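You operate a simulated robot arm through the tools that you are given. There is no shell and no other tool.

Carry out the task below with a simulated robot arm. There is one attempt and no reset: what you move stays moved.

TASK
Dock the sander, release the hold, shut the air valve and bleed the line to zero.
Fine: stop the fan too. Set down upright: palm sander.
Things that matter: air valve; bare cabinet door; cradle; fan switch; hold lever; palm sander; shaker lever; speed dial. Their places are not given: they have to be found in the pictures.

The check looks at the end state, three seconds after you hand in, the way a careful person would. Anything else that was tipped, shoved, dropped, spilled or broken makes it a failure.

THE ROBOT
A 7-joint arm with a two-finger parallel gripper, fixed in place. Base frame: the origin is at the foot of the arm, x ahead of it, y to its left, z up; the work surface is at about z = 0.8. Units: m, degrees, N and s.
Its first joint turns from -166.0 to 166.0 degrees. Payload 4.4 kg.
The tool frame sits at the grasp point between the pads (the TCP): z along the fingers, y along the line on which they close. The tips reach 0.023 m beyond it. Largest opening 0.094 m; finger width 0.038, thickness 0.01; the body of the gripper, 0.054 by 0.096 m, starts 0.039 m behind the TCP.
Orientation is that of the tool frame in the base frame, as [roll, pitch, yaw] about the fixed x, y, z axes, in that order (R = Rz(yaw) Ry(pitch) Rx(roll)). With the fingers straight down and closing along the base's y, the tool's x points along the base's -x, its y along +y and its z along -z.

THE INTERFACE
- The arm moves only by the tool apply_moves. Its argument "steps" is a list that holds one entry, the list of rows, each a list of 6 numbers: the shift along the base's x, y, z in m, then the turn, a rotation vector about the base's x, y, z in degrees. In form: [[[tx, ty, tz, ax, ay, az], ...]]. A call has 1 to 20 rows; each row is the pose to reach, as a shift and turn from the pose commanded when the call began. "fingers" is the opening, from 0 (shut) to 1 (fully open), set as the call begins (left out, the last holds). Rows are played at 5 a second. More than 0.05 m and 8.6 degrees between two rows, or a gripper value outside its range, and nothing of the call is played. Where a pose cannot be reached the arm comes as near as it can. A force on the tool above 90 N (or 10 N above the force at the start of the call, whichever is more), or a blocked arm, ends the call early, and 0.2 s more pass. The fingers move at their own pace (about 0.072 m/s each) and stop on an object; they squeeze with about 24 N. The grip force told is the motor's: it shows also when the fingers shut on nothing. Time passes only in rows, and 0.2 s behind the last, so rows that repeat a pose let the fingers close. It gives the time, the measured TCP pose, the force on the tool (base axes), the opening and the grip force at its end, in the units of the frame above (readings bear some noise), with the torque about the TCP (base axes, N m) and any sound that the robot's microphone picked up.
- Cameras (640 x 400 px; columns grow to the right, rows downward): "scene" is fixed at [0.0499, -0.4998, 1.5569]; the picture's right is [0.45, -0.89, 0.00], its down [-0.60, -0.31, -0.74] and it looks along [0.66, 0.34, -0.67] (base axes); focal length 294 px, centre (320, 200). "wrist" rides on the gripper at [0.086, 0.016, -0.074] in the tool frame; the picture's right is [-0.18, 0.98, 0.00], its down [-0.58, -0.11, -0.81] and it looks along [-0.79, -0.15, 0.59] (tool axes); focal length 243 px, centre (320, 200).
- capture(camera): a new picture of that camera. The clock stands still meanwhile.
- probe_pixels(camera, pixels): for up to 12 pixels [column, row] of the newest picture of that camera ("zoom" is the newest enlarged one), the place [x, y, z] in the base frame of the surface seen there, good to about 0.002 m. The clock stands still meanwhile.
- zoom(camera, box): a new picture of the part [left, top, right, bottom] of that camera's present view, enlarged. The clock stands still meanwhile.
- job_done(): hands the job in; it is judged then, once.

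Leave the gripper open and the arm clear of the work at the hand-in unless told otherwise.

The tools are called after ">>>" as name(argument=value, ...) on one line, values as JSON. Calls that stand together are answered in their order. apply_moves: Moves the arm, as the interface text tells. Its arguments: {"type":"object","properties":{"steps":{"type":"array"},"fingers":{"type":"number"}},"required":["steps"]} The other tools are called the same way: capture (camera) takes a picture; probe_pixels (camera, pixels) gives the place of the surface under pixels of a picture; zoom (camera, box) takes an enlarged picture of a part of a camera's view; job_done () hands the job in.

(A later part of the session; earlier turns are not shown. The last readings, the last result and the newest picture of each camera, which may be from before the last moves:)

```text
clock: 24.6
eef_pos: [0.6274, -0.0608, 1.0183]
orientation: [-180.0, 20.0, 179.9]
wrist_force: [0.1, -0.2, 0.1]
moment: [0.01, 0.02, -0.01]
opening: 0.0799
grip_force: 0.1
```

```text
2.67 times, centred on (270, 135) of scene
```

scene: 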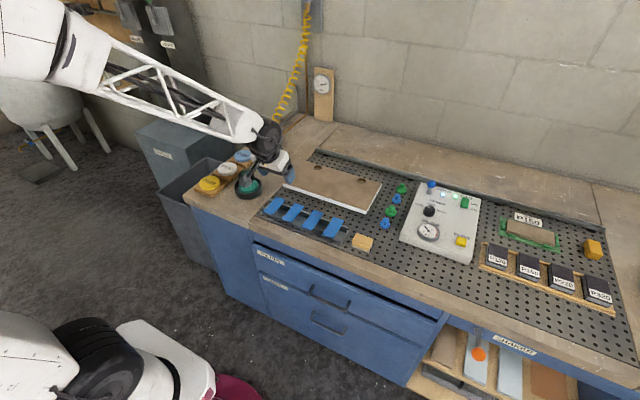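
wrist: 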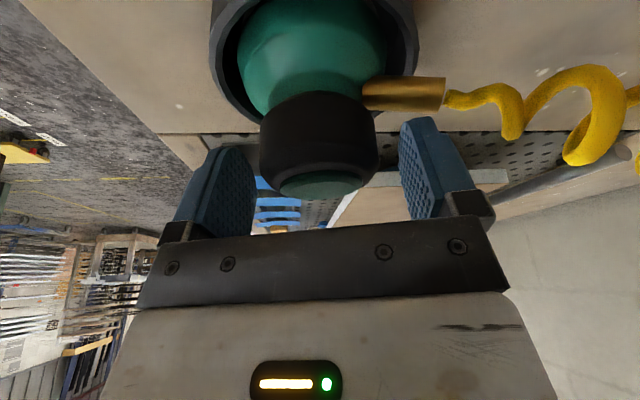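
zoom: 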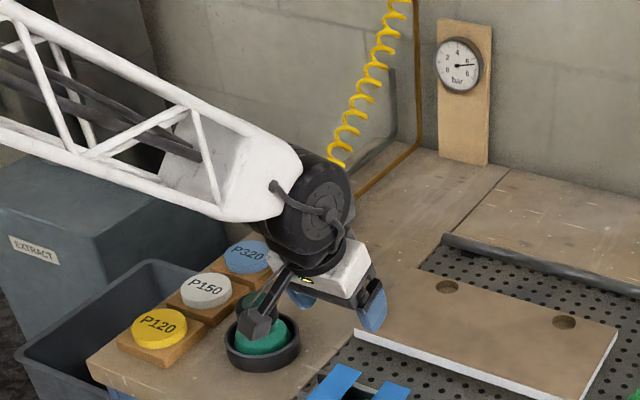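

The sander sits upright in the cup. Now I move over to the panel to look at the hold lever and the fan switch, taking the tilt off.

>>> apply_moves(steps=[[[0.009, -0.044, 0.001, 0, 2, 0], [0.018, -0.088, 0.002, 0, 4, 0], [0.027, -0.132, 0.003, 0, 6, 0], [0.036, -0.176, 0.004, 0, 8, 0], [0.045, -0.22, 0.005, 0, 10, 0], [0.054, -0.264, 0.006, 0, 12, 0], [0.063, -0.308, 0.007, 0, 14, 0], [0.072, -0.352, 0.008, 0, 16, 0], [0.081, -0.396, 0.009, 0, 18, 0], [0.09, -0.44, 0.01, 0, 20, 0], [0.09, -0.44, 0.01, 0, 20, 0]]], fingers=1)

>>> capture(camera="wrist")

>>> zoom(camera="wrist", box=[230, 60, 430, 230])

```text
clock: 27.0
eef_pos: [0.7203, -0.4991, 1.0274]
orientation: [-180.0, 0.0, 180.0]
wrist_force: [-0.4, 0.2, -0.6]
moment: [-0.01, 0.03, 0.01]
opening: 0.0939
grip_force: 0.0
```

```text
taken
```

wrist: 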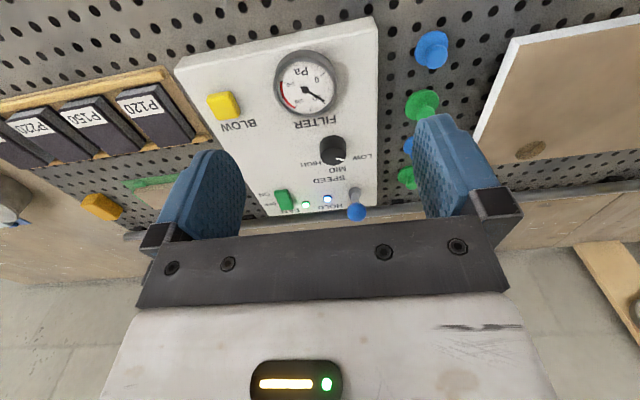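

```text
2.35 times, centred on (330, 145) of wrist
```

zoom: 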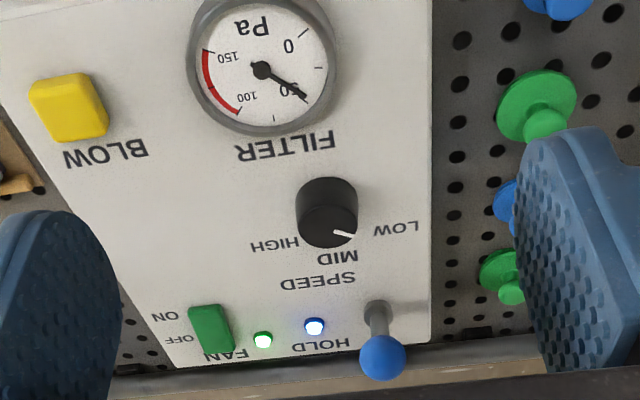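

I probe the hold lever, its base, the fan rocker and the LEDs.

>>> probe_pixels(camera="zoom", pixels=[[382, 358], [380, 320], [378, 303], [390, 300], [200, 312], [210, 325], [222, 345], [212, 340], [200, 330], [225, 320], [314, 326], [262, 340]])

>>> zoom(camera="wrist", box=[260, 170, 380, 230])

>>> zoom(camera="scene", box=[415, 170, 485, 220])

```text
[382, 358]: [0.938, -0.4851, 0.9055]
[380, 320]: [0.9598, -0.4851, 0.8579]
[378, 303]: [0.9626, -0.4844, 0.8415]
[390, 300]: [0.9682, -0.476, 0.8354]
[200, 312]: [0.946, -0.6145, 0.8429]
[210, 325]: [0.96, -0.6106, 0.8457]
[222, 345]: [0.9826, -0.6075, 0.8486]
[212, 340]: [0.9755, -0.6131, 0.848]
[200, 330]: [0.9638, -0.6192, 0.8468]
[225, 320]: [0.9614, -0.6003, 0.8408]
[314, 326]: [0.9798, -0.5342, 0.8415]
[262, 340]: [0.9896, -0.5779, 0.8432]
```

```text
5.33 times, centred on (320, 200) of wrist
```

zoom: 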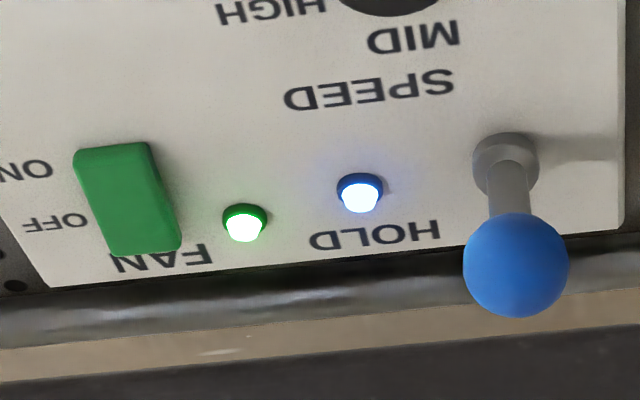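

```text
8.00 times, centred on (450, 195) of scene
```

zoom: 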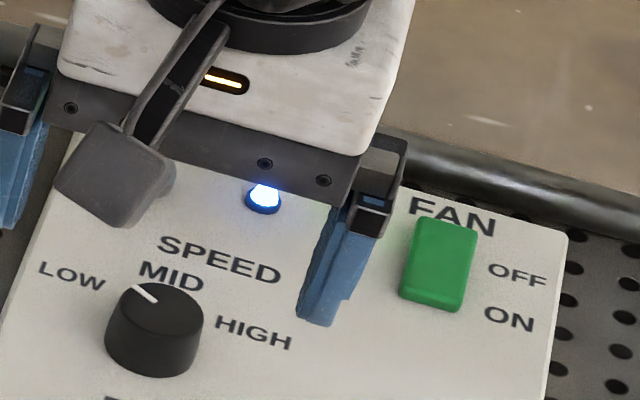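

The hold lever's blue ball is at about (0.951,-0.485,0.897), leaning toward the robot with base at (0.967,-0.485); the blue light is on. The fan rocker has its near (ON) end pressed. I'll push the lever away (+x) with the nearly closed fingers; first I move to in front of the ball with 30° outward tilt.

>>> apply_moves(steps=[[[0.02, 0.002, 0, 0, -4, 0], [0.045, 0.004, -0.005, 0, -8, 0], [0.07, 0.006, -0.012, 0, -12, 0], [0.095, 0.008, -0.022, 0, -16, 0], [0.12, 0.01, -0.035, 0, -20, 0], [0.145, 0.012, -0.05, 0, -24, 0], [0.165, 0.014, -0.065, 0, -28, 0], [0.172, 0.014, -0.0745, 0, -30, 0], [0.172, 0.014, -0.1, 0, -30, 0], [0.172, 0.014, -0.125, 0, -30, 0], [0.172, 0.014, -0.139, 0, -30, 0], [0.172, 0.014, -0.139, 0, -30, 0]]], fingers=0.12)

>>> capture(camera="wrist")

>>> zoom(camera="scene", box=[390, 140, 490, 230])

```text
clock: 29.6
eef_pos: [0.8905, -0.482, 0.89]
orientation: [-179.9, 30.0, 180.0]
wrist_force: [-0.2, 0.1, 0.2]
moment: [0.03, 0.02, -0.02]
opening: 0.0115
grip_force: 0.0
```

```text
taken
```

wrist: 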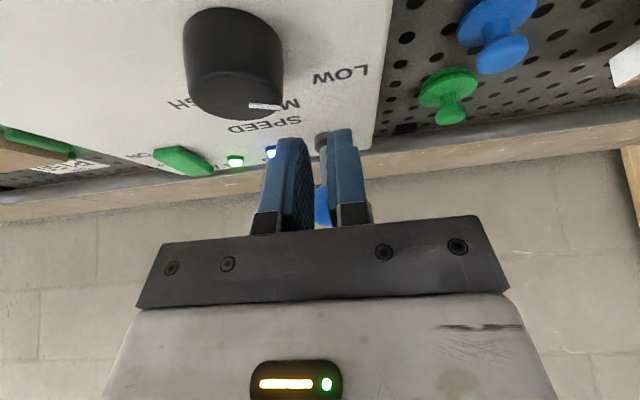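

```text
4.44 times, centred on (440, 185) of scene
```

zoom: 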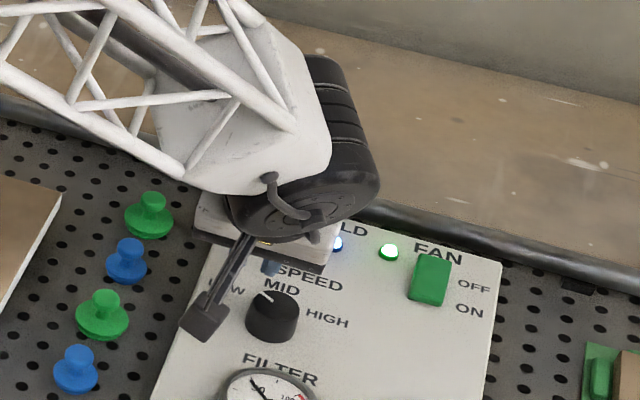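

The ball lies right in front of the finger slot. I push +x by 0.045 m in small steps and check.

>>> apply_moves(steps=[[[0.012, 0, 0, 0, 0, 0], [0.022, 0, 0, 0, 0, 0], [0.028, 0, 0, 0, 0, 0], [0.034, 0, 0, 0, 0, 0], [0.04, 0, 0, 0, 0, 0], [0.045, 0, 0, 0, 0, 0]]], fingers=0.12)

>>> capture(camera="wrist")

>>> zoom(camera="scene", box=[390, 140, 490, 230])

```text
clock: 31.0
eef_pos: [0.9366, -0.4832, 0.8906]
orientation: [179.9, 30.0, 180.0]
wrist_force: [-0.6, -0.5, -0.5]
moment: [0.01, -0.01, -0.03]
opening: 0.0116
grip_force: 0.1
```

```text
taken
```

wrist: 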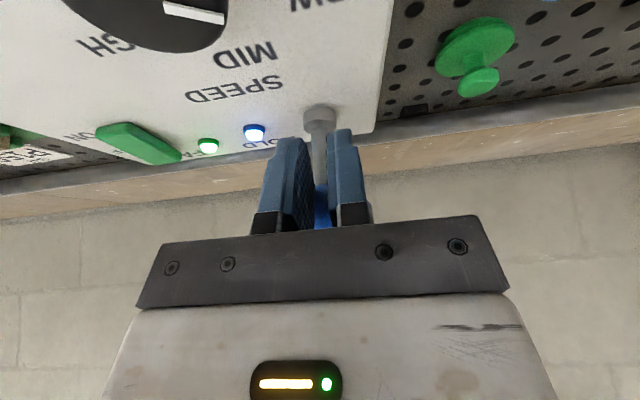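

```text
4.44 times, centred on (440, 185) of scene
```

zoom: 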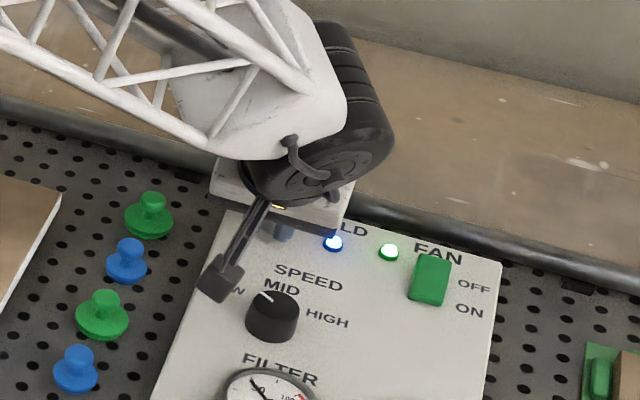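

No force is felt yet and the blue light is still on. I continue pushing +x another 0.03 m.

>>> apply_moves(steps=[[[0.006, 0, 0, 0, 0, 0], [0.012, 0, 0, 0, 0, 0], [0.018, 0, 0, 0, 0, 0], [0.024, 0, 0, 0, 0, 0], [0.03, 0, 0, 0, 0, 0]]], fingers=0.12)

>>> capture(camera="wrist")

>>> zoom(camera="wrist", box=[180, 80, 420, 240])

>>> zoom(camera="scene", box=[390, 140, 490, 230])

```text
clock: 32.2
eef_pos: [0.966, -0.4835, 0.8895]
orientation: [179.8, 30.0, 179.9]
wrist_force: [-21.2, -8.6, -3.9]
moment: [-0.04, 0.14, -0.39]
opening: 0.015
grip_force: 4.5
```

```text
taken
```

wrist: 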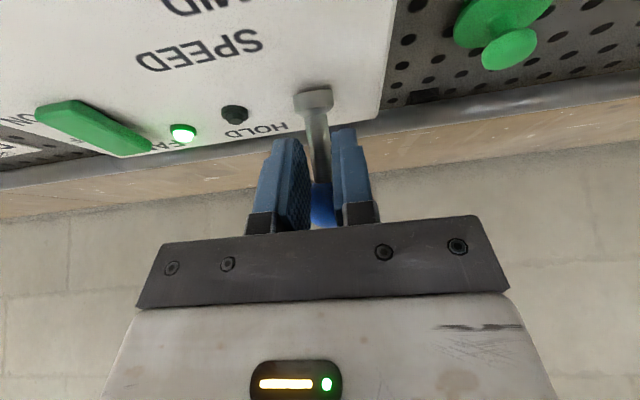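

```text
2.50 times, centred on (300, 160) of wrist
```

zoom: 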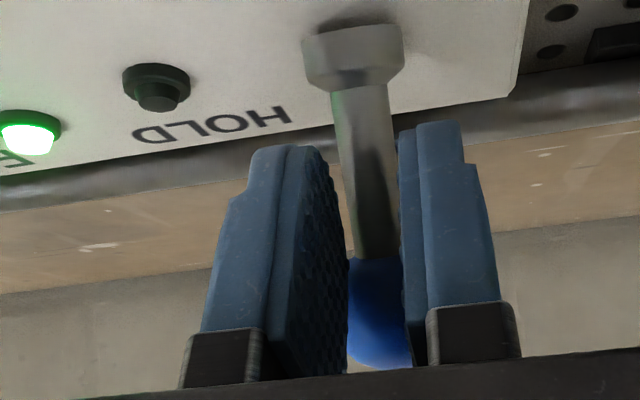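

```text
4.44 times, centred on (440, 185) of scene
```

zoom: 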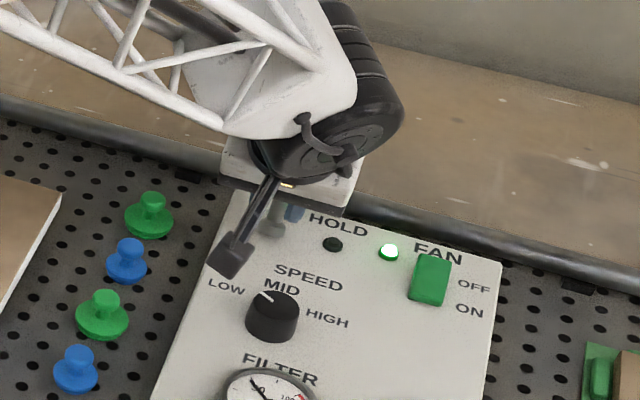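

The blue HOLD light is out and the lever rests at its far stop (21 N). I back off towards the robot and rise.

>>> apply_moves(steps=[[[-0.015, 0, 0, 0, 0, 0], [-0.04, 0, 0, 0, 0, 0], [-0.065, 0, 0.01, 0, 0, 0], [-0.08, 0, 0.04, 0, 0, 0], [-0.08, 0, 0.08, 0, 0, 0], [-0.08, 0, 0.11, 0, 0, 0], [-0.08, 0, 0.11, 0, 0, 0]]], fingers=0.12)

>>> capture(camera="scene")

>>> zoom(camera="scene", box=[390, 140, 490, 230])

>>> capture(camera="wrist")

```text
clock: 33.8
eef_pos: [0.8871, -0.4847, 0.9993]
orientation: [-180.0, 30.1, 180.0]
wrist_force: [0.3, 0.0, 0.8]
moment: [0.02, -0.02, -0.02]
opening: 0.0115
grip_force: 0.1
```

```text
taken
```

scene: 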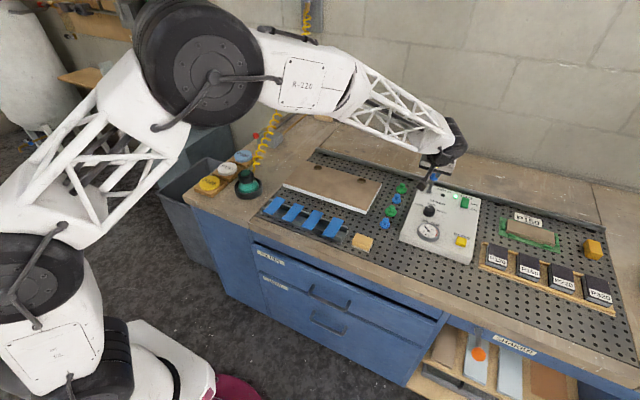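

```text
4.44 times, centred on (440, 185) of scene
```

zoom: 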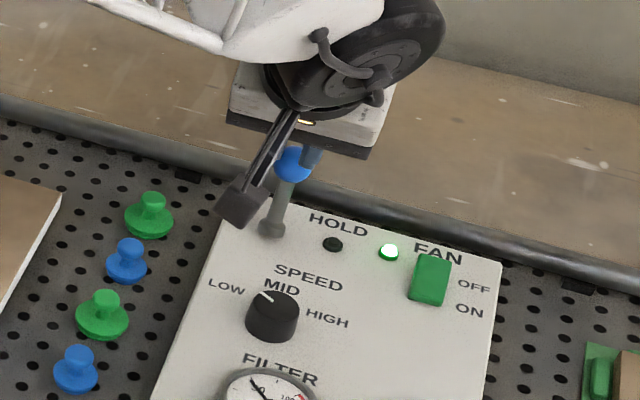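

```text
taken
```

wrist: 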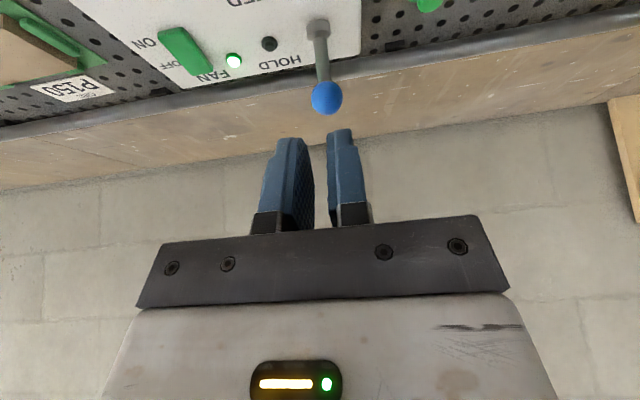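

HOLD is released. Next the fan rocker: its raised (OFF) end is around (0.981,-0.611,0.849). I close the fingers and go to hover about 5 cm above it, keeping the 30° tilt, to see whether the arm reaches.

>>> apply_moves(steps=[[[0, -0.04, 0, 0, 0, 0], [0, -0.08, 0, 0, 0, 0], [0, -0.126, 0, 0, 0, 0], [0.04, -0.126, 0, 0, 0, 0], [0.075, -0.126, -0.01, 0, 0, 0], [0.1, -0.126, -0.03, 0, 0, 0], [0.1, -0.126, -0.065, 0, 0, 0], [0.1, -0.126, -0.075, 0, 0, 0], [0.1, -0.126, -0.075, 0, 0, 0]]], fingers=0)

>>> capture(camera="wrist")

>>> zoom(camera="scene", box=[410, 130, 510, 230])

```text
clock: 35.8
eef_pos: [0.9855, -0.6096, 0.9249]
orientation: [180.0, 30.1, 179.9]
wrist_force: [-0.4, 0.0, 0.5]
moment: [0.02, -0.02, 0.01]
opening: 0.0
grip_force: 24.2
```

```text
taken
```

wrist: 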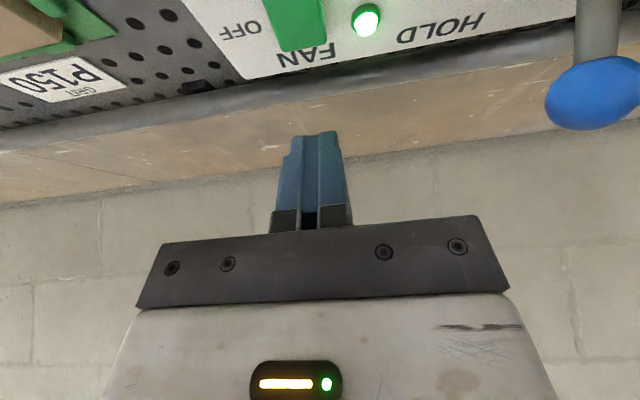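

```text
4.00 times, centred on (460, 180) of scene
```

zoom: 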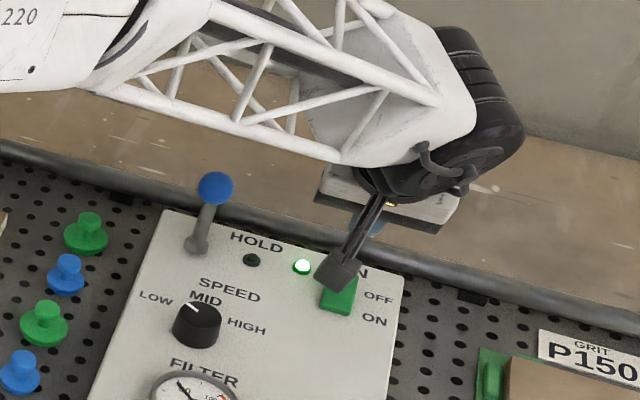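

The pose is reached. I press down: contact is expected at tool height ≈0.878; I go down to 0.870 in small steps.

>>> apply_moves(steps=[[[0, 0, -0.02, 0, 0, 0], [0, 0, -0.038, 0, 0, 0], [0, 0, -0.045, 0, 0, 0], [0, 0, -0.049, 0, 0, 0], [0, 0, -0.053, 0, 0, 0], [0, 0, -0.0555, 0, 0, 0]]], fingers=0)

>>> capture(camera="wrist")

>>> zoom(camera="scene", box=[410, 130, 510, 230])

```text
clock: 37.2
eef_pos: [0.9872, -0.6103, 0.8749]
orientation: [-179.8, 30.3, -179.9]
wrist_force: [-9.3, 8.6, 45.1]
moment: [0.3, 0.49, 0.23]
opening: 0.0
grip_force: 23.8
```

```text
taken
```

wrist: 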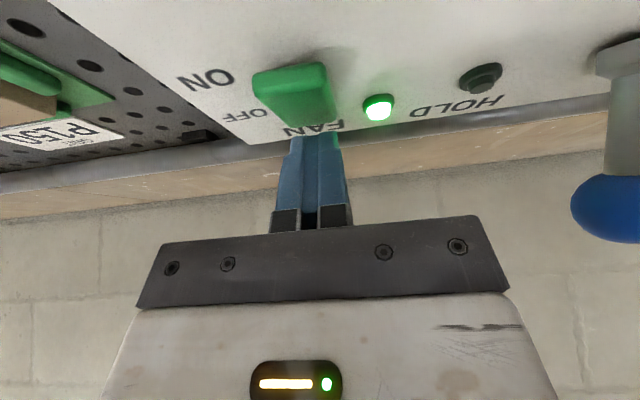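

```text
4.00 times, centred on (460, 180) of scene
```

zoom: 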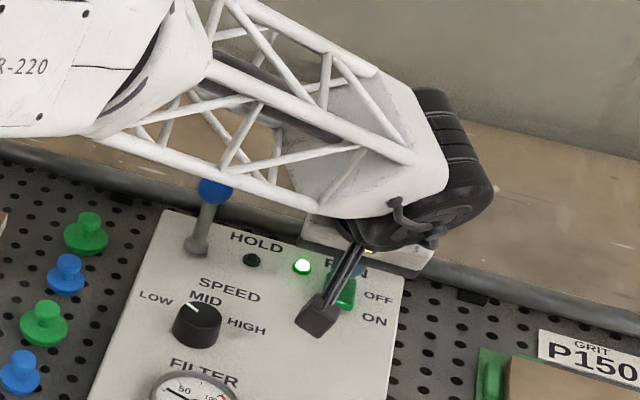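

The force is 45 N but the green light is still on. I look closer at the rocker.

>>> zoom(camera="wrist", box=[220, 40, 420, 160])

>>> probe_pixels(camera="wrist", pixels=[[275, 78], [300, 72], [322, 70], [285, 90], [305, 95], [325, 95], [295, 110], [310, 115], [330, 110], [300, 85], [315, 105], [290, 80]])

```text
3.20 times, centred on (320, 100) of wrist
```

zoom: 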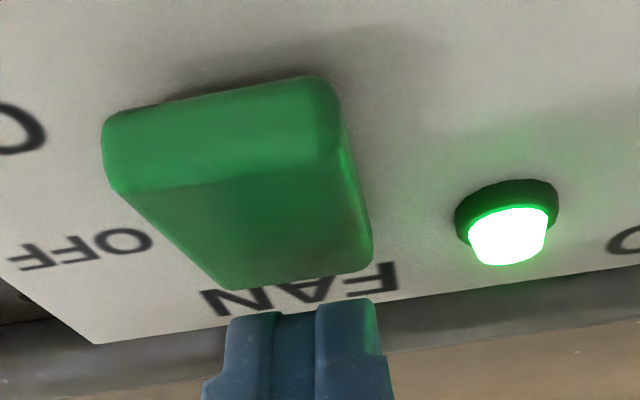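

```text
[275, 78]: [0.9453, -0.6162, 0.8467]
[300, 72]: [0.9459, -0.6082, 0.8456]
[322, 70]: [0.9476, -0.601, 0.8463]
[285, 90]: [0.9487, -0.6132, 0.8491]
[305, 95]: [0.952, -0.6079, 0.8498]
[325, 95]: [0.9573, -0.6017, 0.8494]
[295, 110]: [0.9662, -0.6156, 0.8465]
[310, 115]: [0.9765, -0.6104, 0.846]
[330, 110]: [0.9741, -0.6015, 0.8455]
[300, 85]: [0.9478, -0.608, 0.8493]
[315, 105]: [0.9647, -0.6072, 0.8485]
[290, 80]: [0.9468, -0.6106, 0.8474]
```

The rocker has tilted over (near end now higher: 0.850, far end 0.845) but perhaps not fully. I press a few mm more.

>>> apply_moves(steps=[[[0, 0, -0.002, 0, 0, 0], [0, 0, -0.004, 0, 0, 0], [0, 0, -0.004, 0, 0, 0]]], fingers=0)

>>> capture(camera="wrist")

>>> zoom(camera="wrist", box=[220, 40, 420, 160])

```text
clock: 37.9
eef_pos: [0.9874, -0.61, 0.8755]
orientation: [-179.5, 30.5, -179.8]
wrist_force: [-0.2, 1.1, 7.4]
moment: [0.02, 0.06, -0.08]
opening: 0.0
grip_force: 23.6
stopped in row 3: the force on the tool passed its limit at 91 N (the readings are from after the stop); the commanded pose is now the measured one
```

```text
taken
```

wrist: 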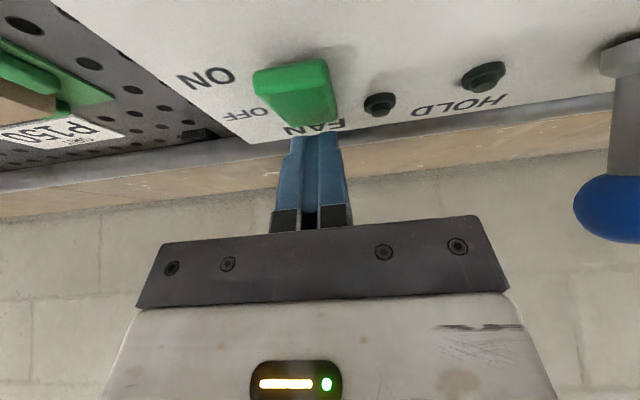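

```text
3.20 times, centred on (320, 100) of wrist
```

zoom: 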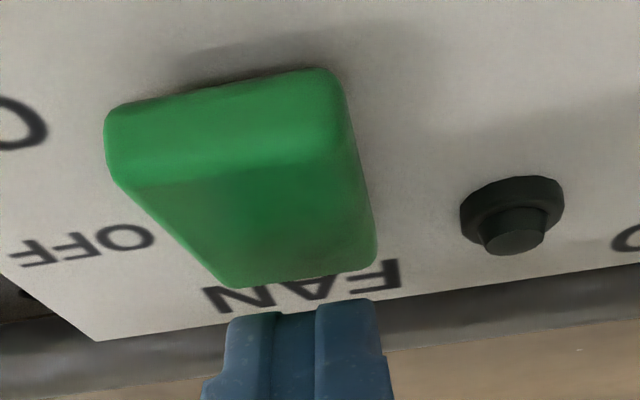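

The fan light has gone out. I rise off the rocker, retract and check both lights.

>>> apply_moves(steps=[[[0, 0, 0.02, 0, 0, 0], [0, 0, 0.05, 0, 0, 0], [0, 0, 0.09, 0, 0, 0], [-0.02, 0, 0.125, 0, 0, 0], [-0.06, 0, 0.14, 0, 0, 0], [-0.105, 0.005, 0.15, 0, 0, 0], [-0.15, 0.01, 0.16, 0, 0, 0], [-0.195, 0.015, 0.165, 0, 0, 0], [-0.195, 0.015, 0.165, 0, 0, 0]]], fingers=0)

>>> zoom(camera="scene", box=[390, 150, 500, 270])

>>> zoom(camera="scene", box=[200, 0, 360, 210])

```text
clock: 39.9
eef_pos: [0.7906, -0.597, 1.0396]
orientation: [-179.8, 30.5, -179.8]
wrist_force: [0.0, -0.1, 0.1]
moment: [-0.01, 0.03, -0.04]
opening: 0.0
grip_force: 24.0
```

```text
3.33 times, centred on (445, 210) of scene
```

zoom: 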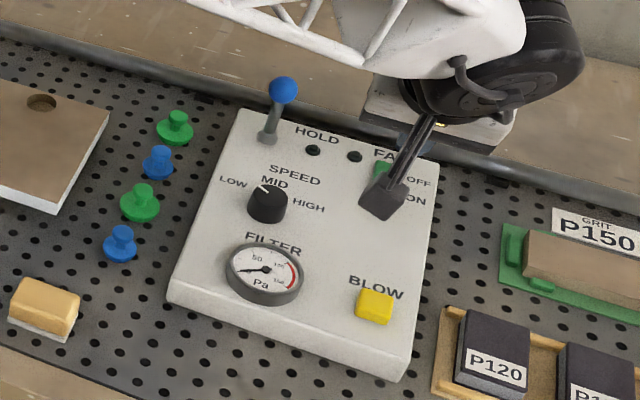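

```text
1.90 times, centred on (280, 105) of scene
```

zoom: 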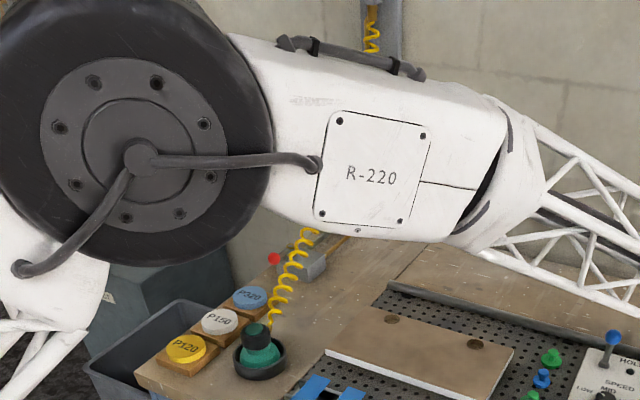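

Both lights are out and the filter gauge fell to zero. Now I travel across to look at the air valve and the hose near it, straightening the tool.

>>> apply_moves(steps=[[[-0.005, 0.045, 0.002, 0, 1.7, 0], [-0.01, 0.09, 0.004, 0, 3.4, 0], [-0.015, 0.135, 0.006, 0, 5.1, 0], [-0.02, 0.18, 0.008, 0, 6.8, 0], [-0.025, 0.225, 0.01, 0, 8.5, 0], [-0.03, 0.27, 0.012, 0, 10.2, 0], [-0.035, 0.315, 0.014, 0, 11.9, 0], [-0.04, 0.36, 0.016, 0, 13.6, 0], [-0.045, 0.405, 0.018, 0, 15.3, 0], [-0.05, 0.45, 0.02, 0, 17, 0], [-0.055, 0.495, 0.02, 0, 18.7, 0], [-0.06, 0.54, 0.02, 0, 20.4, 0], [-0.065, 0.585, 0.02, 0, 22.1, 0], [-0.07, 0.63, 0.02, 0, 23.8, 0], [-0.075, 0.675, 0.02, 0, 25.5, 0], [-0.08, 0.72, 0.02, 0, 27.2, 0], [-0.085, 0.765, 0.02, 0, 28.9, 0], [-0.09, 0.81, 0.02, 0, 30.5, 0], [-0.09, 0.81, 0.02, 0, 30.5, 0]]], fingers=0)

>>> capture(camera="wrist")

>>> capture(camera="scene")

```text
clock: 43.9
eef_pos: [0.6981, 0.2151, 1.0596]
orientation: [-179.7, 0.0, -179.9]
wrist_force: [0.4, -0.1, 0.5]
moment: [-0.03, -0.01, 0.0]
opening: 0.0
grip_force: 23.8
```

```text
taken
```

wrist: 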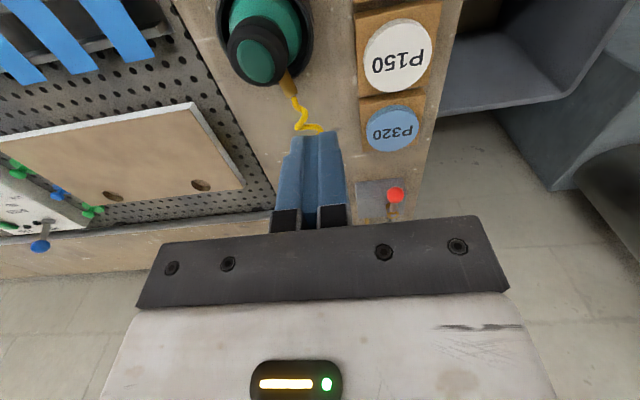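

```text
taken
```

scene: 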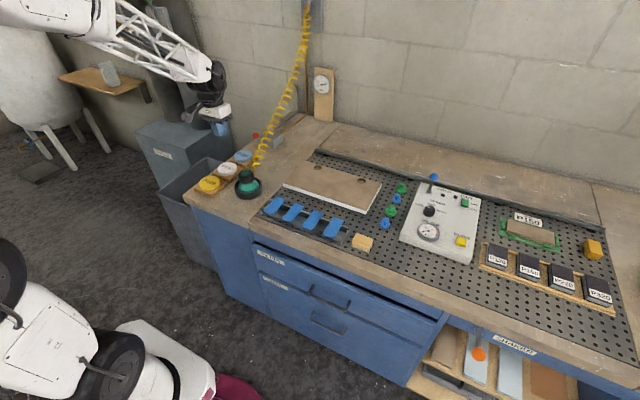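

Now I probe the hose's course in the scene view so I know how much room there is beside the valve, and the valve again.

>>> probe_pixels(camera="scene", pixels=[[257, 160], [262, 148], [265, 141], [270, 130], [274, 122], [279, 113], [283, 104], [289, 92], [295, 78], [299, 60], [303, 40], [307, 12]])

>>> zoom(camera="scene", box=[230, 80, 310, 180])

>>> probe_pixels(camera="wrist", pixels=[[397, 194], [395, 207], [394, 212], [360, 185], [408, 182], [290, 85], [297, 100], [305, 125], [320, 131], [255, 60], [395, 130], [245, 50]])

```text
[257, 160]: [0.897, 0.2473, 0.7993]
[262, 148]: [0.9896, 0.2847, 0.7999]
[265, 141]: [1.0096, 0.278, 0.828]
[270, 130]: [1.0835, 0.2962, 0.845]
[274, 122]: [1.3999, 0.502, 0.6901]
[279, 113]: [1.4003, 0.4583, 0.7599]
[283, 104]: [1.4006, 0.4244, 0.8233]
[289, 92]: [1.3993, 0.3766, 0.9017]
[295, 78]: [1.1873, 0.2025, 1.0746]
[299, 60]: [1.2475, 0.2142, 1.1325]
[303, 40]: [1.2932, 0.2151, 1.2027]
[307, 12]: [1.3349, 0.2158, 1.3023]
```

```text
4.00 times, centred on (270, 130) of scene
```

zoom: 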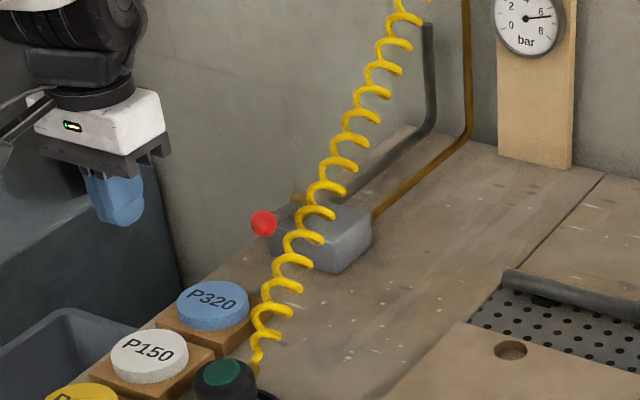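

```text
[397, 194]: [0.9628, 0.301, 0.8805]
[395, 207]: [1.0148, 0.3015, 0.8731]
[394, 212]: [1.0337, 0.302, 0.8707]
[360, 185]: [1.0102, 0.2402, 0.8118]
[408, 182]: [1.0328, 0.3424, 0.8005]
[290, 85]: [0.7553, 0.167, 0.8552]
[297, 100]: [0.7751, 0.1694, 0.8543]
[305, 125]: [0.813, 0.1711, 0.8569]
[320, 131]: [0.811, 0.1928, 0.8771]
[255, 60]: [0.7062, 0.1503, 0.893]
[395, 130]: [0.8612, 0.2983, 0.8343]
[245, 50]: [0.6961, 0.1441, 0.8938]
```

The hose runs at y≈0.18–0.20 on the right of the valve, so I'd rather push the lever toward +y (away from the hose) if it turns that way. I move the closed fingers to the -y side of the red ball, with the tool tilted forward 30° and leaning 15° so its body stays clear of the hose.

>>> apply_moves(steps=[[[0.03, 0.006, -0.005, -2, -4, 0], [0.065, 0.012, -0.01, -4, -8, 0], [0.1, 0.018, -0.015, -6, -12, 0], [0.135, 0.024, -0.02, -8, -16, 0], [0.165, 0.03, -0.025, -10, -20, 0], [0.195, 0.036, -0.035, -12, -24, 0], [0.225, 0.042, -0.05, -13.5, -27, 0], [0.25, 0.046, -0.07, -15, -30, 0], [0.265, 0.047, -0.095, -15, -30, 0], [0.265, 0.047, -0.095, -15, -30, 0]]], fingers=0)

>>> capture(camera="wrist")

>>> zoom(camera="scene", box=[220, 70, 320, 170])

```text
clock: 46.1
eef_pos: [0.9671, 0.2627, 0.9633]
orientation: [-163.2, 29.4, -175.6]
wrist_force: [0.7, 0.0, -0.3]
moment: [0.01, 0.01, 0.0]
opening: 0.0
grip_force: 24.1
```

```text
taken
```

wrist: 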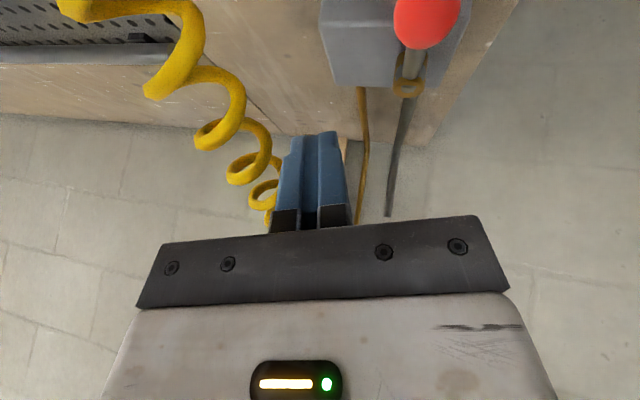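

```text
4.00 times, centred on (270, 120) of scene
```

zoom: 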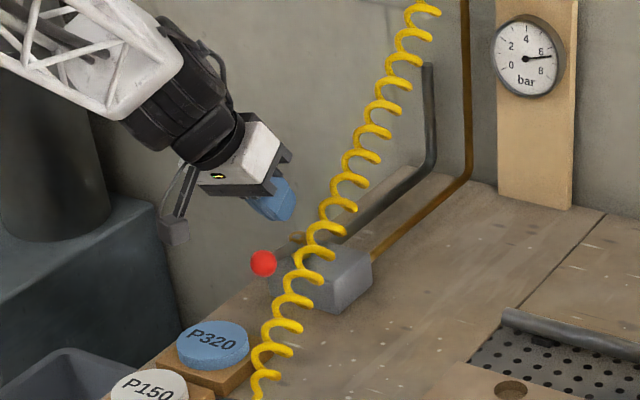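

I check the hose's distance from the gripper and the ball's place in this wrist view.

>>> probe_pixels(camera="wrist", pixels=[[192, 30], [165, 78], [238, 95], [215, 130], [262, 150], [238, 172], [427, 25], [427, 5], [405, 65], [408, 88], [340, 75], [445, 60]])

```text
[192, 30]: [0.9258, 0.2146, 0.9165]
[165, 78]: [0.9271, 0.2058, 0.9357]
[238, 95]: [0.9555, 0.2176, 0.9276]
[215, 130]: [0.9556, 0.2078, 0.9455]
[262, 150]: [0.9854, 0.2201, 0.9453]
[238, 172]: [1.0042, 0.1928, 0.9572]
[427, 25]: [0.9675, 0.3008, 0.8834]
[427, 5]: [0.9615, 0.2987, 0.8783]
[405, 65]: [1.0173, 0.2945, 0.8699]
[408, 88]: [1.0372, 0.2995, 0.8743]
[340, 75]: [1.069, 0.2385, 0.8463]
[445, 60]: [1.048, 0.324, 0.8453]
```

The coil's edge is at y≈0.22 while the gripper's near side would be at about 0.23, so I shift to y 0.269 and lower beside the ball.

>>> apply_moves(steps=[[[0.003, 0.007, -0.01, 0, 0, 0], [0.0056, 0.007, -0.03, 0, 0, 0], [0.0056, 0.007, -0.05, 0, 0, 0], [0.0056, 0.007, -0.068, 0, 0, 0], [0.0056, 0.007, -0.0785, 0, 0, 0], [0.0056, 0.007, -0.0785, 0, 0, 0]]], fingers=0)

>>> capture(camera="wrist")

>>> zoom(camera="scene", box=[220, 70, 320, 170])

```text
clock: 47.5
eef_pos: [0.9739, 0.2691, 0.8817]
orientation: [-163.2, 29.5, -175.5]
wrist_force: [0.5, 0.4, -0.3]
moment: [-0.02, -0.02, -0.01]
opening: 0.0
grip_force: 24.1
```

```text
taken
```

wrist: 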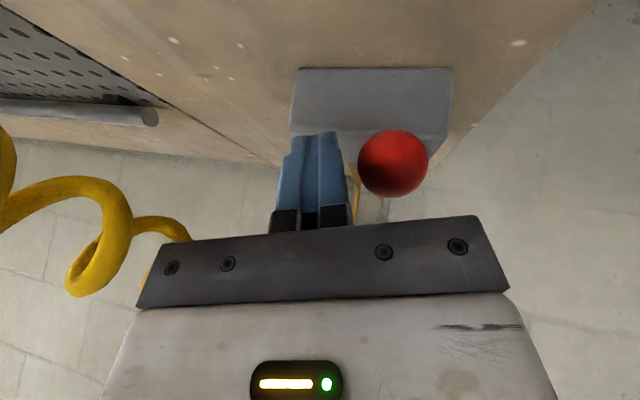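

```text
4.00 times, centred on (270, 120) of scene
```

zoom: 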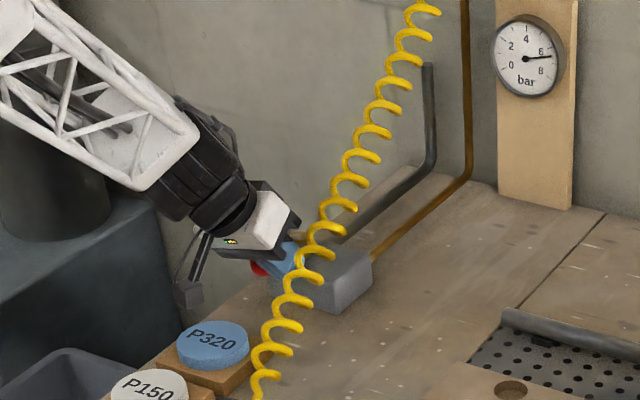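

The finger is right beside the ball (393,163). I push gently +y by 0.02 m (about 0.012 m after contact) and read force and gauge.

>>> apply_moves(steps=[[[0, 0.006, 0, 0, 0, 0], [0, 0.01, 0, 0, 0, 0], [0, 0.014, 0, 0, 0, 0], [0, 0.018, 0, 0, 0, 0], [-0.002, 0.02, 0, 0, 0, 0]]], fingers=0)

>>> capture(camera="wrist")

>>> zoom(camera="scene", box=[220, 70, 340, 170])

```text
clock: 48.5
eef_pos: [0.9749, 0.2776, 0.8848]
orientation: [-162.9, 29.4, -175.8]
wrist_force: [-16.0, -47.2, 15.5]
moment: [-0.12, 0.15, 0.3]
opening: 0.0
grip_force: 23.7
stopped in row 4: the force on the tool passed its limit at 98 N (the readings are from after the stop); the commanded pose is now the measured one
```

```text
taken
```

wrist: 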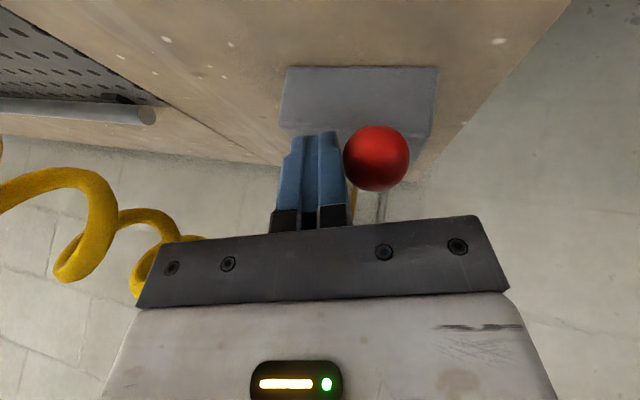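

```text
4.00 times, centred on (280, 120) of scene
```

zoom: 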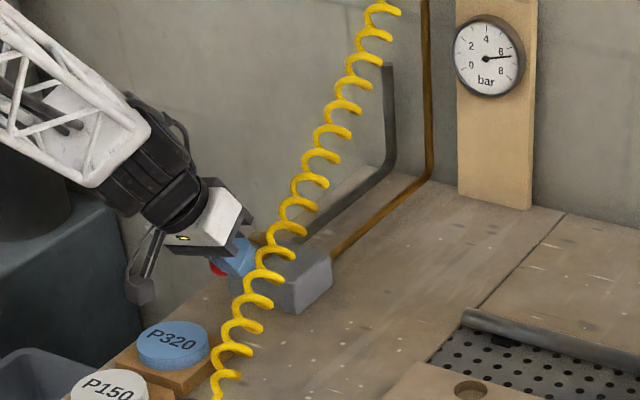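

That is a hard stop (98 N with almost no motion), so the lever turns the other way: toward -y, over the block. I back off, rise, cross over the ball to its +y side, reduce the forward tilt to about 20°, and come down there.

>>> apply_moves(steps=[[[0, -0.007, 0, 0, 0, 0], [0, -0.006, 0.025, 0, 0, 0], [0, -0.004, 0.055, 0, 0, 0], [0, 0, 0.09, 0, 2, 0], [0, 0.035, 0.095, 0, 6, 0], [-0.002, 0.0645, 0.095, 0, 10, 0], [-0.003, 0.0645, 0.065, 0, 10, 0], [-0.003, 0.0645, 0.03, 0, 10, 0], [-0.003, 0.0645, 0.01, 0, 10, 0], [-0.003, 0.0645, 0, 0, 10, 0], [-0.003, 0.0645, 0, 0, 10, 0]]], fingers=0)

>>> capture(camera="wrist")

>>> zoom(camera="scene", box=[220, 70, 340, 170])

```text
clock: 50.9
eef_pos: [0.9708, 0.3446, 0.8841]
orientation: [-163.8, 19.4, -176.0]
wrist_force: [0.4, 0.7, -0.2]
moment: [0.01, 0.01, 0.02]
opening: 0.0002
grip_force: 23.9
```

```text
taken
```

wrist: 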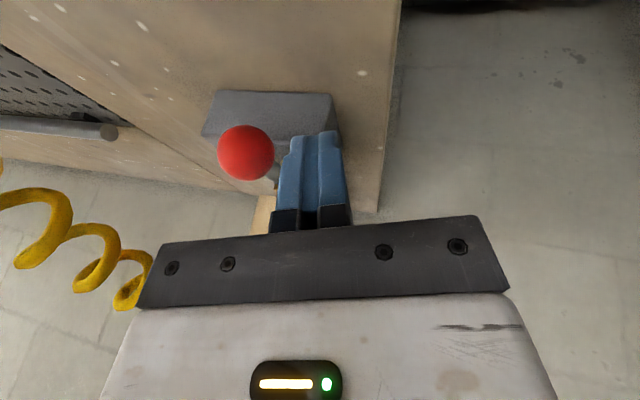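

```text
4.00 times, centred on (280, 120) of scene
```

zoom: 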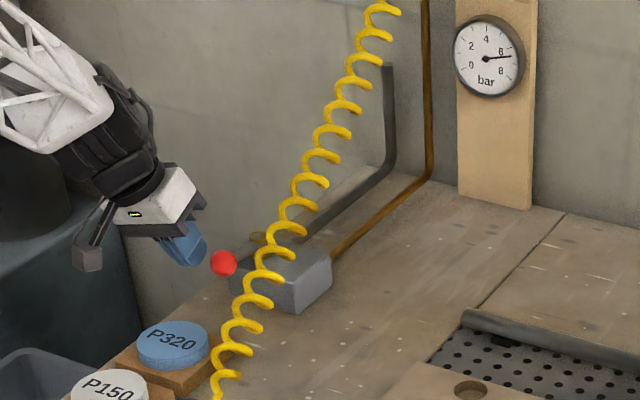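

The ball (246,152) is now on the -y side of the finger. I push gently toward -y: 0.013 m to contact plus about 0.012 m.

>>> apply_moves(steps=[[[0, -0.008, 0, 0, 0, 0], [0, -0.013, 0, 0, 0, 0], [-0.001, -0.017, 0, 0, 0, 0], [-0.002, -0.021, 0, 0, 0, 0], [-0.003, -0.025, 0, 0, 0, 0]]], fingers=0)

>>> capture(camera="wrist")

```text
clock: 52.1
eef_pos: [0.9695, 0.3201, 0.8821]
orientation: [-163.8, 19.2, -176.0]
wrist_force: [0.3, 0.1, 0.2]
moment: [-0.01, 0.01, 0.0]
opening: 0.0002
grip_force: 24.5
```

```text
taken
```

wrist: 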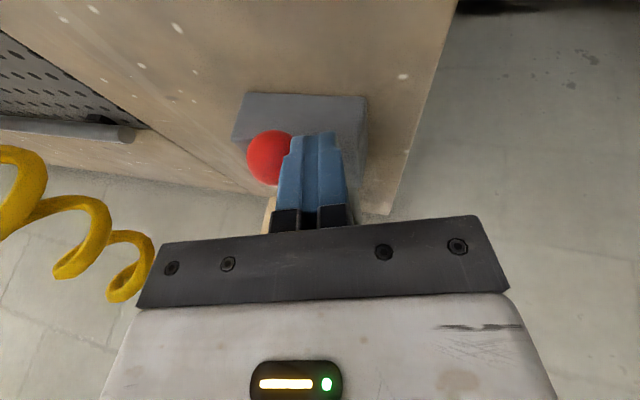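

No resistance yet. I continue along the arc toward about 22° of lever turn.

>>> apply_moves(steps=[[[-0.001, -0.004, 0, 0, 0, 0], [-0.002, -0.008, 0, 0, 0, 0], [-0.003, -0.0115, 0, 0, 0, 0], [-0.0045, -0.015, 0, 0, 0, 0]]], fingers=0)

>>> capture(camera="wrist")

>>> zoom(camera="scene", box=[220, 70, 340, 170])

```text
clock: 53.1
eef_pos: [0.9632, 0.3056, 0.8838]
orientation: [-163.9, 19.4, -176.1]
wrist_force: [0.7, 0.5, -0.1]
moment: [0.02, 0.0, 0.01]
opening: 0.0001
grip_force: 24.1
```

```text
taken
```

wrist: 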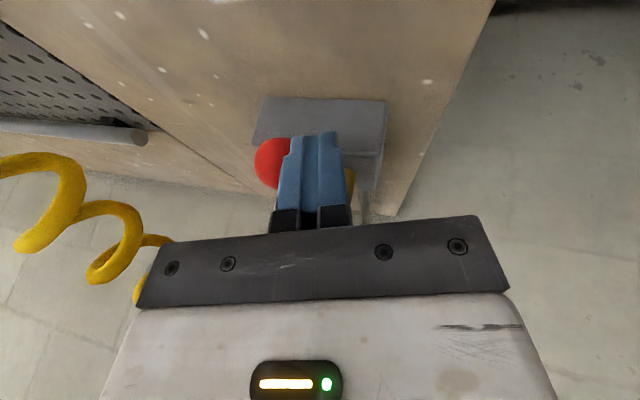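

```text
4.00 times, centred on (280, 120) of scene
```

zoom: 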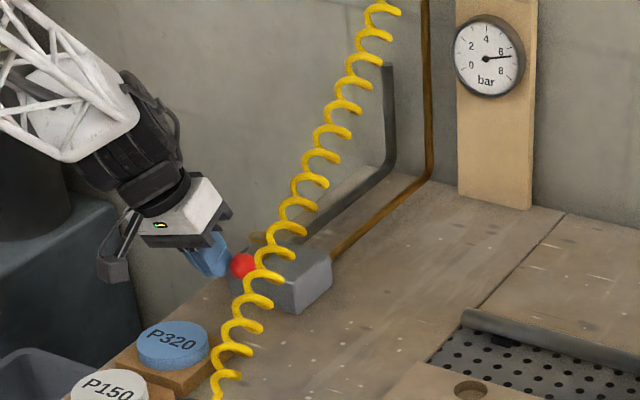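

The ball moved with the finger: the lever turns toward -y. I continue to about 45°.

>>> apply_moves(steps=[[[-0.001, -0.006, 0, 0, 0, 0], [-0.002, -0.012, 0, 0, 0, 0], [-0.003, -0.018, 0, 0, 0, 0], [-0.0032, -0.025, 0, 0, 0, 0]]], fingers=0)

>>> capture(camera="wrist")

>>> zoom(camera="scene", box=[220, 70, 340, 170])

```text
clock: 54.1
eef_pos: [0.9596, 0.2806, 0.8837]
orientation: [-163.7, 19.4, -176.0]
wrist_force: [0.0, 0.5, -0.6]
moment: [0.0, 0.02, 0.02]
opening: 0.0
grip_force: 24.3
```

```text
taken
```

wrist: 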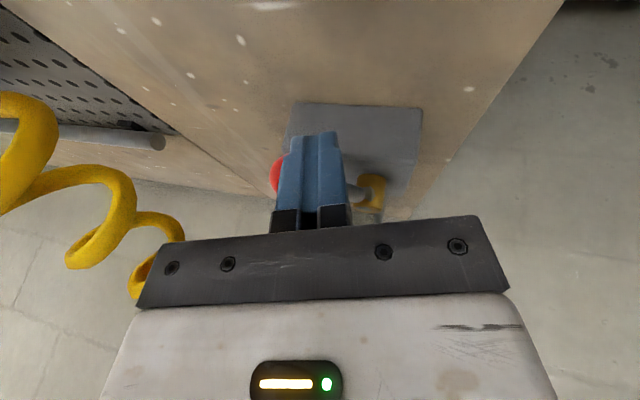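

```text
4.00 times, centred on (280, 120) of scene
```

zoom: 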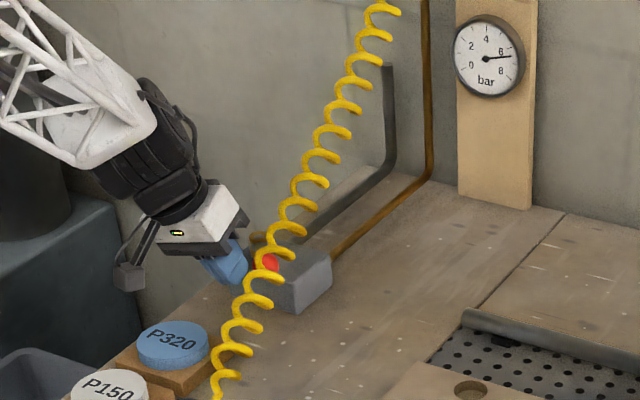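

The lever is about half way. Now I push +x on the ball/rod with the finger front, staying at y≈0.27 to keep off the hose.

>>> apply_moves(steps=[[[0.008, -0.003, 0, 0, 0, 0], [0.016, -0.006, 0, 0, 0, 0], [0.023, -0.007, 0, 0, 0, 0], [0.03, -0.007, 0, 0, 0, 0], [0.037, -0.007, 0, 0, 0, 0], [0.043, -0.007, 0, 0, 0, 0]]], fingers=0)

>>> capture(camera="wrist")

>>> zoom(camera="scene", box=[220, 70, 340, 170])

```text
clock: 55.5
eef_pos: [1.0009, 0.2752, 0.883]
orientation: [-163.7, 19.3, -176.0]
wrist_force: [-1.7, -0.3, -0.5]
moment: [0.03, 0.05, 0.01]
opening: 0.0
grip_force: 24.0
```

```text
taken
```

wrist: 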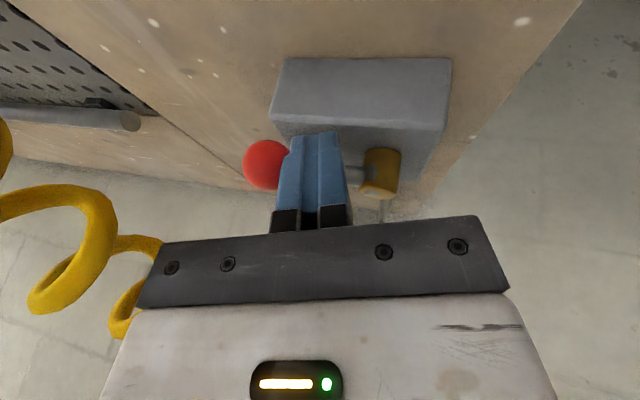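

```text
4.00 times, centred on (280, 120) of scene
```

zoom: 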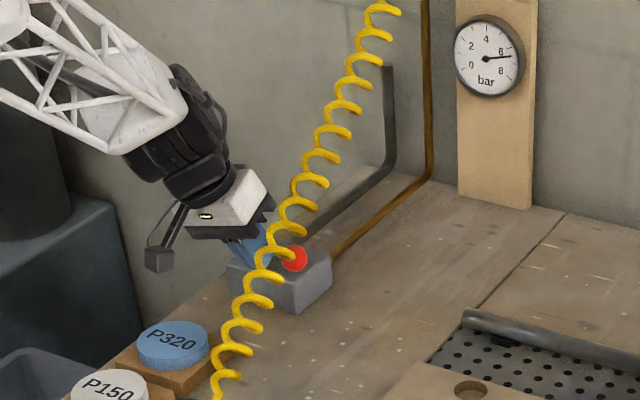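

The lever is nearly across. I push the remaining bit, +x up to 0.016 m, in 3–4 mm steps.

>>> apply_moves(steps=[[[0.004, 0, 0, 0, 0, 0], [0.008, 0, 0, 0, 0, 0], [0.011, 0, 0, 0, 0, 0], [0.014, 0, 0, 0, 0, 0]]], fingers=0)

>>> capture(camera="wrist")

>>> zoom(camera="scene", box=[240, 60, 340, 160])

```text
clock: 56.5
eef_pos: [1.0166, 0.2743, 0.8851]
orientation: [-163.8, 19.5, -176.0]
wrist_force: [-33.8, -1.7, 24.6]
moment: [-0.08, -0.05, 0.07]
opening: 0.0
grip_force: 23.5
```

```text
taken
```

wrist: 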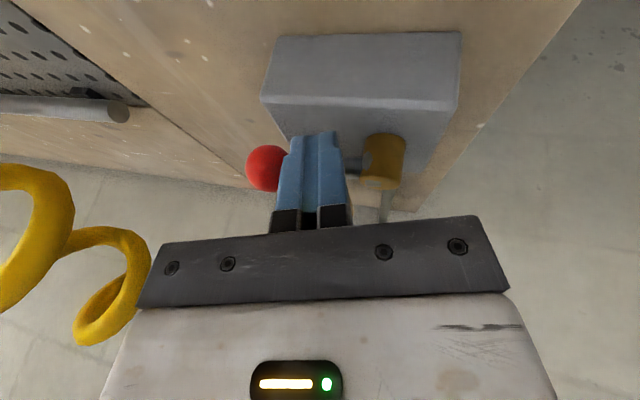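

```text
4.00 times, centred on (290, 110) of scene
```

zoom: 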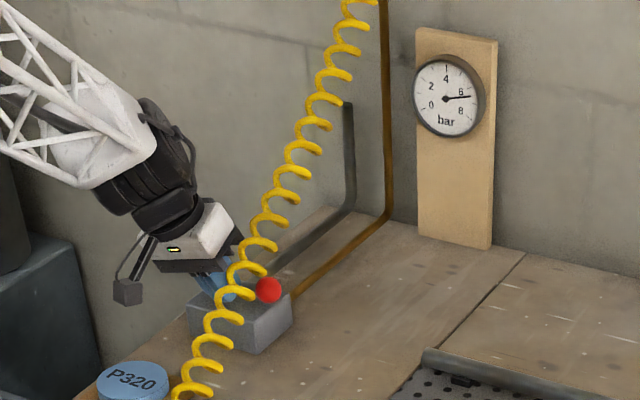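

I feel a stop (34 N). I probe the ball and stem to verify the lever's angle.

>>> probe_pixels(camera="wrist", pixels=[[262, 168], [355, 166], [385, 145], [385, 180], [300, 60], [255, 160]])

>>> zoom(camera="wrist", box=[220, 20, 480, 220])

```text
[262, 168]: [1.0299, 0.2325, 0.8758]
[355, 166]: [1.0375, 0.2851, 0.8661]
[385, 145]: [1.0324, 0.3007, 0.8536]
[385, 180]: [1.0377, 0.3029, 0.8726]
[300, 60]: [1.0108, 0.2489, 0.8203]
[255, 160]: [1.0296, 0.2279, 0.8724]
```

```text
2.00 times, centred on (350, 120) of wrist
```

zoom: 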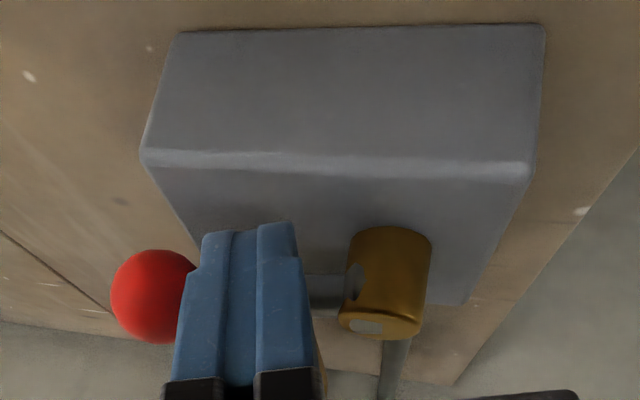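

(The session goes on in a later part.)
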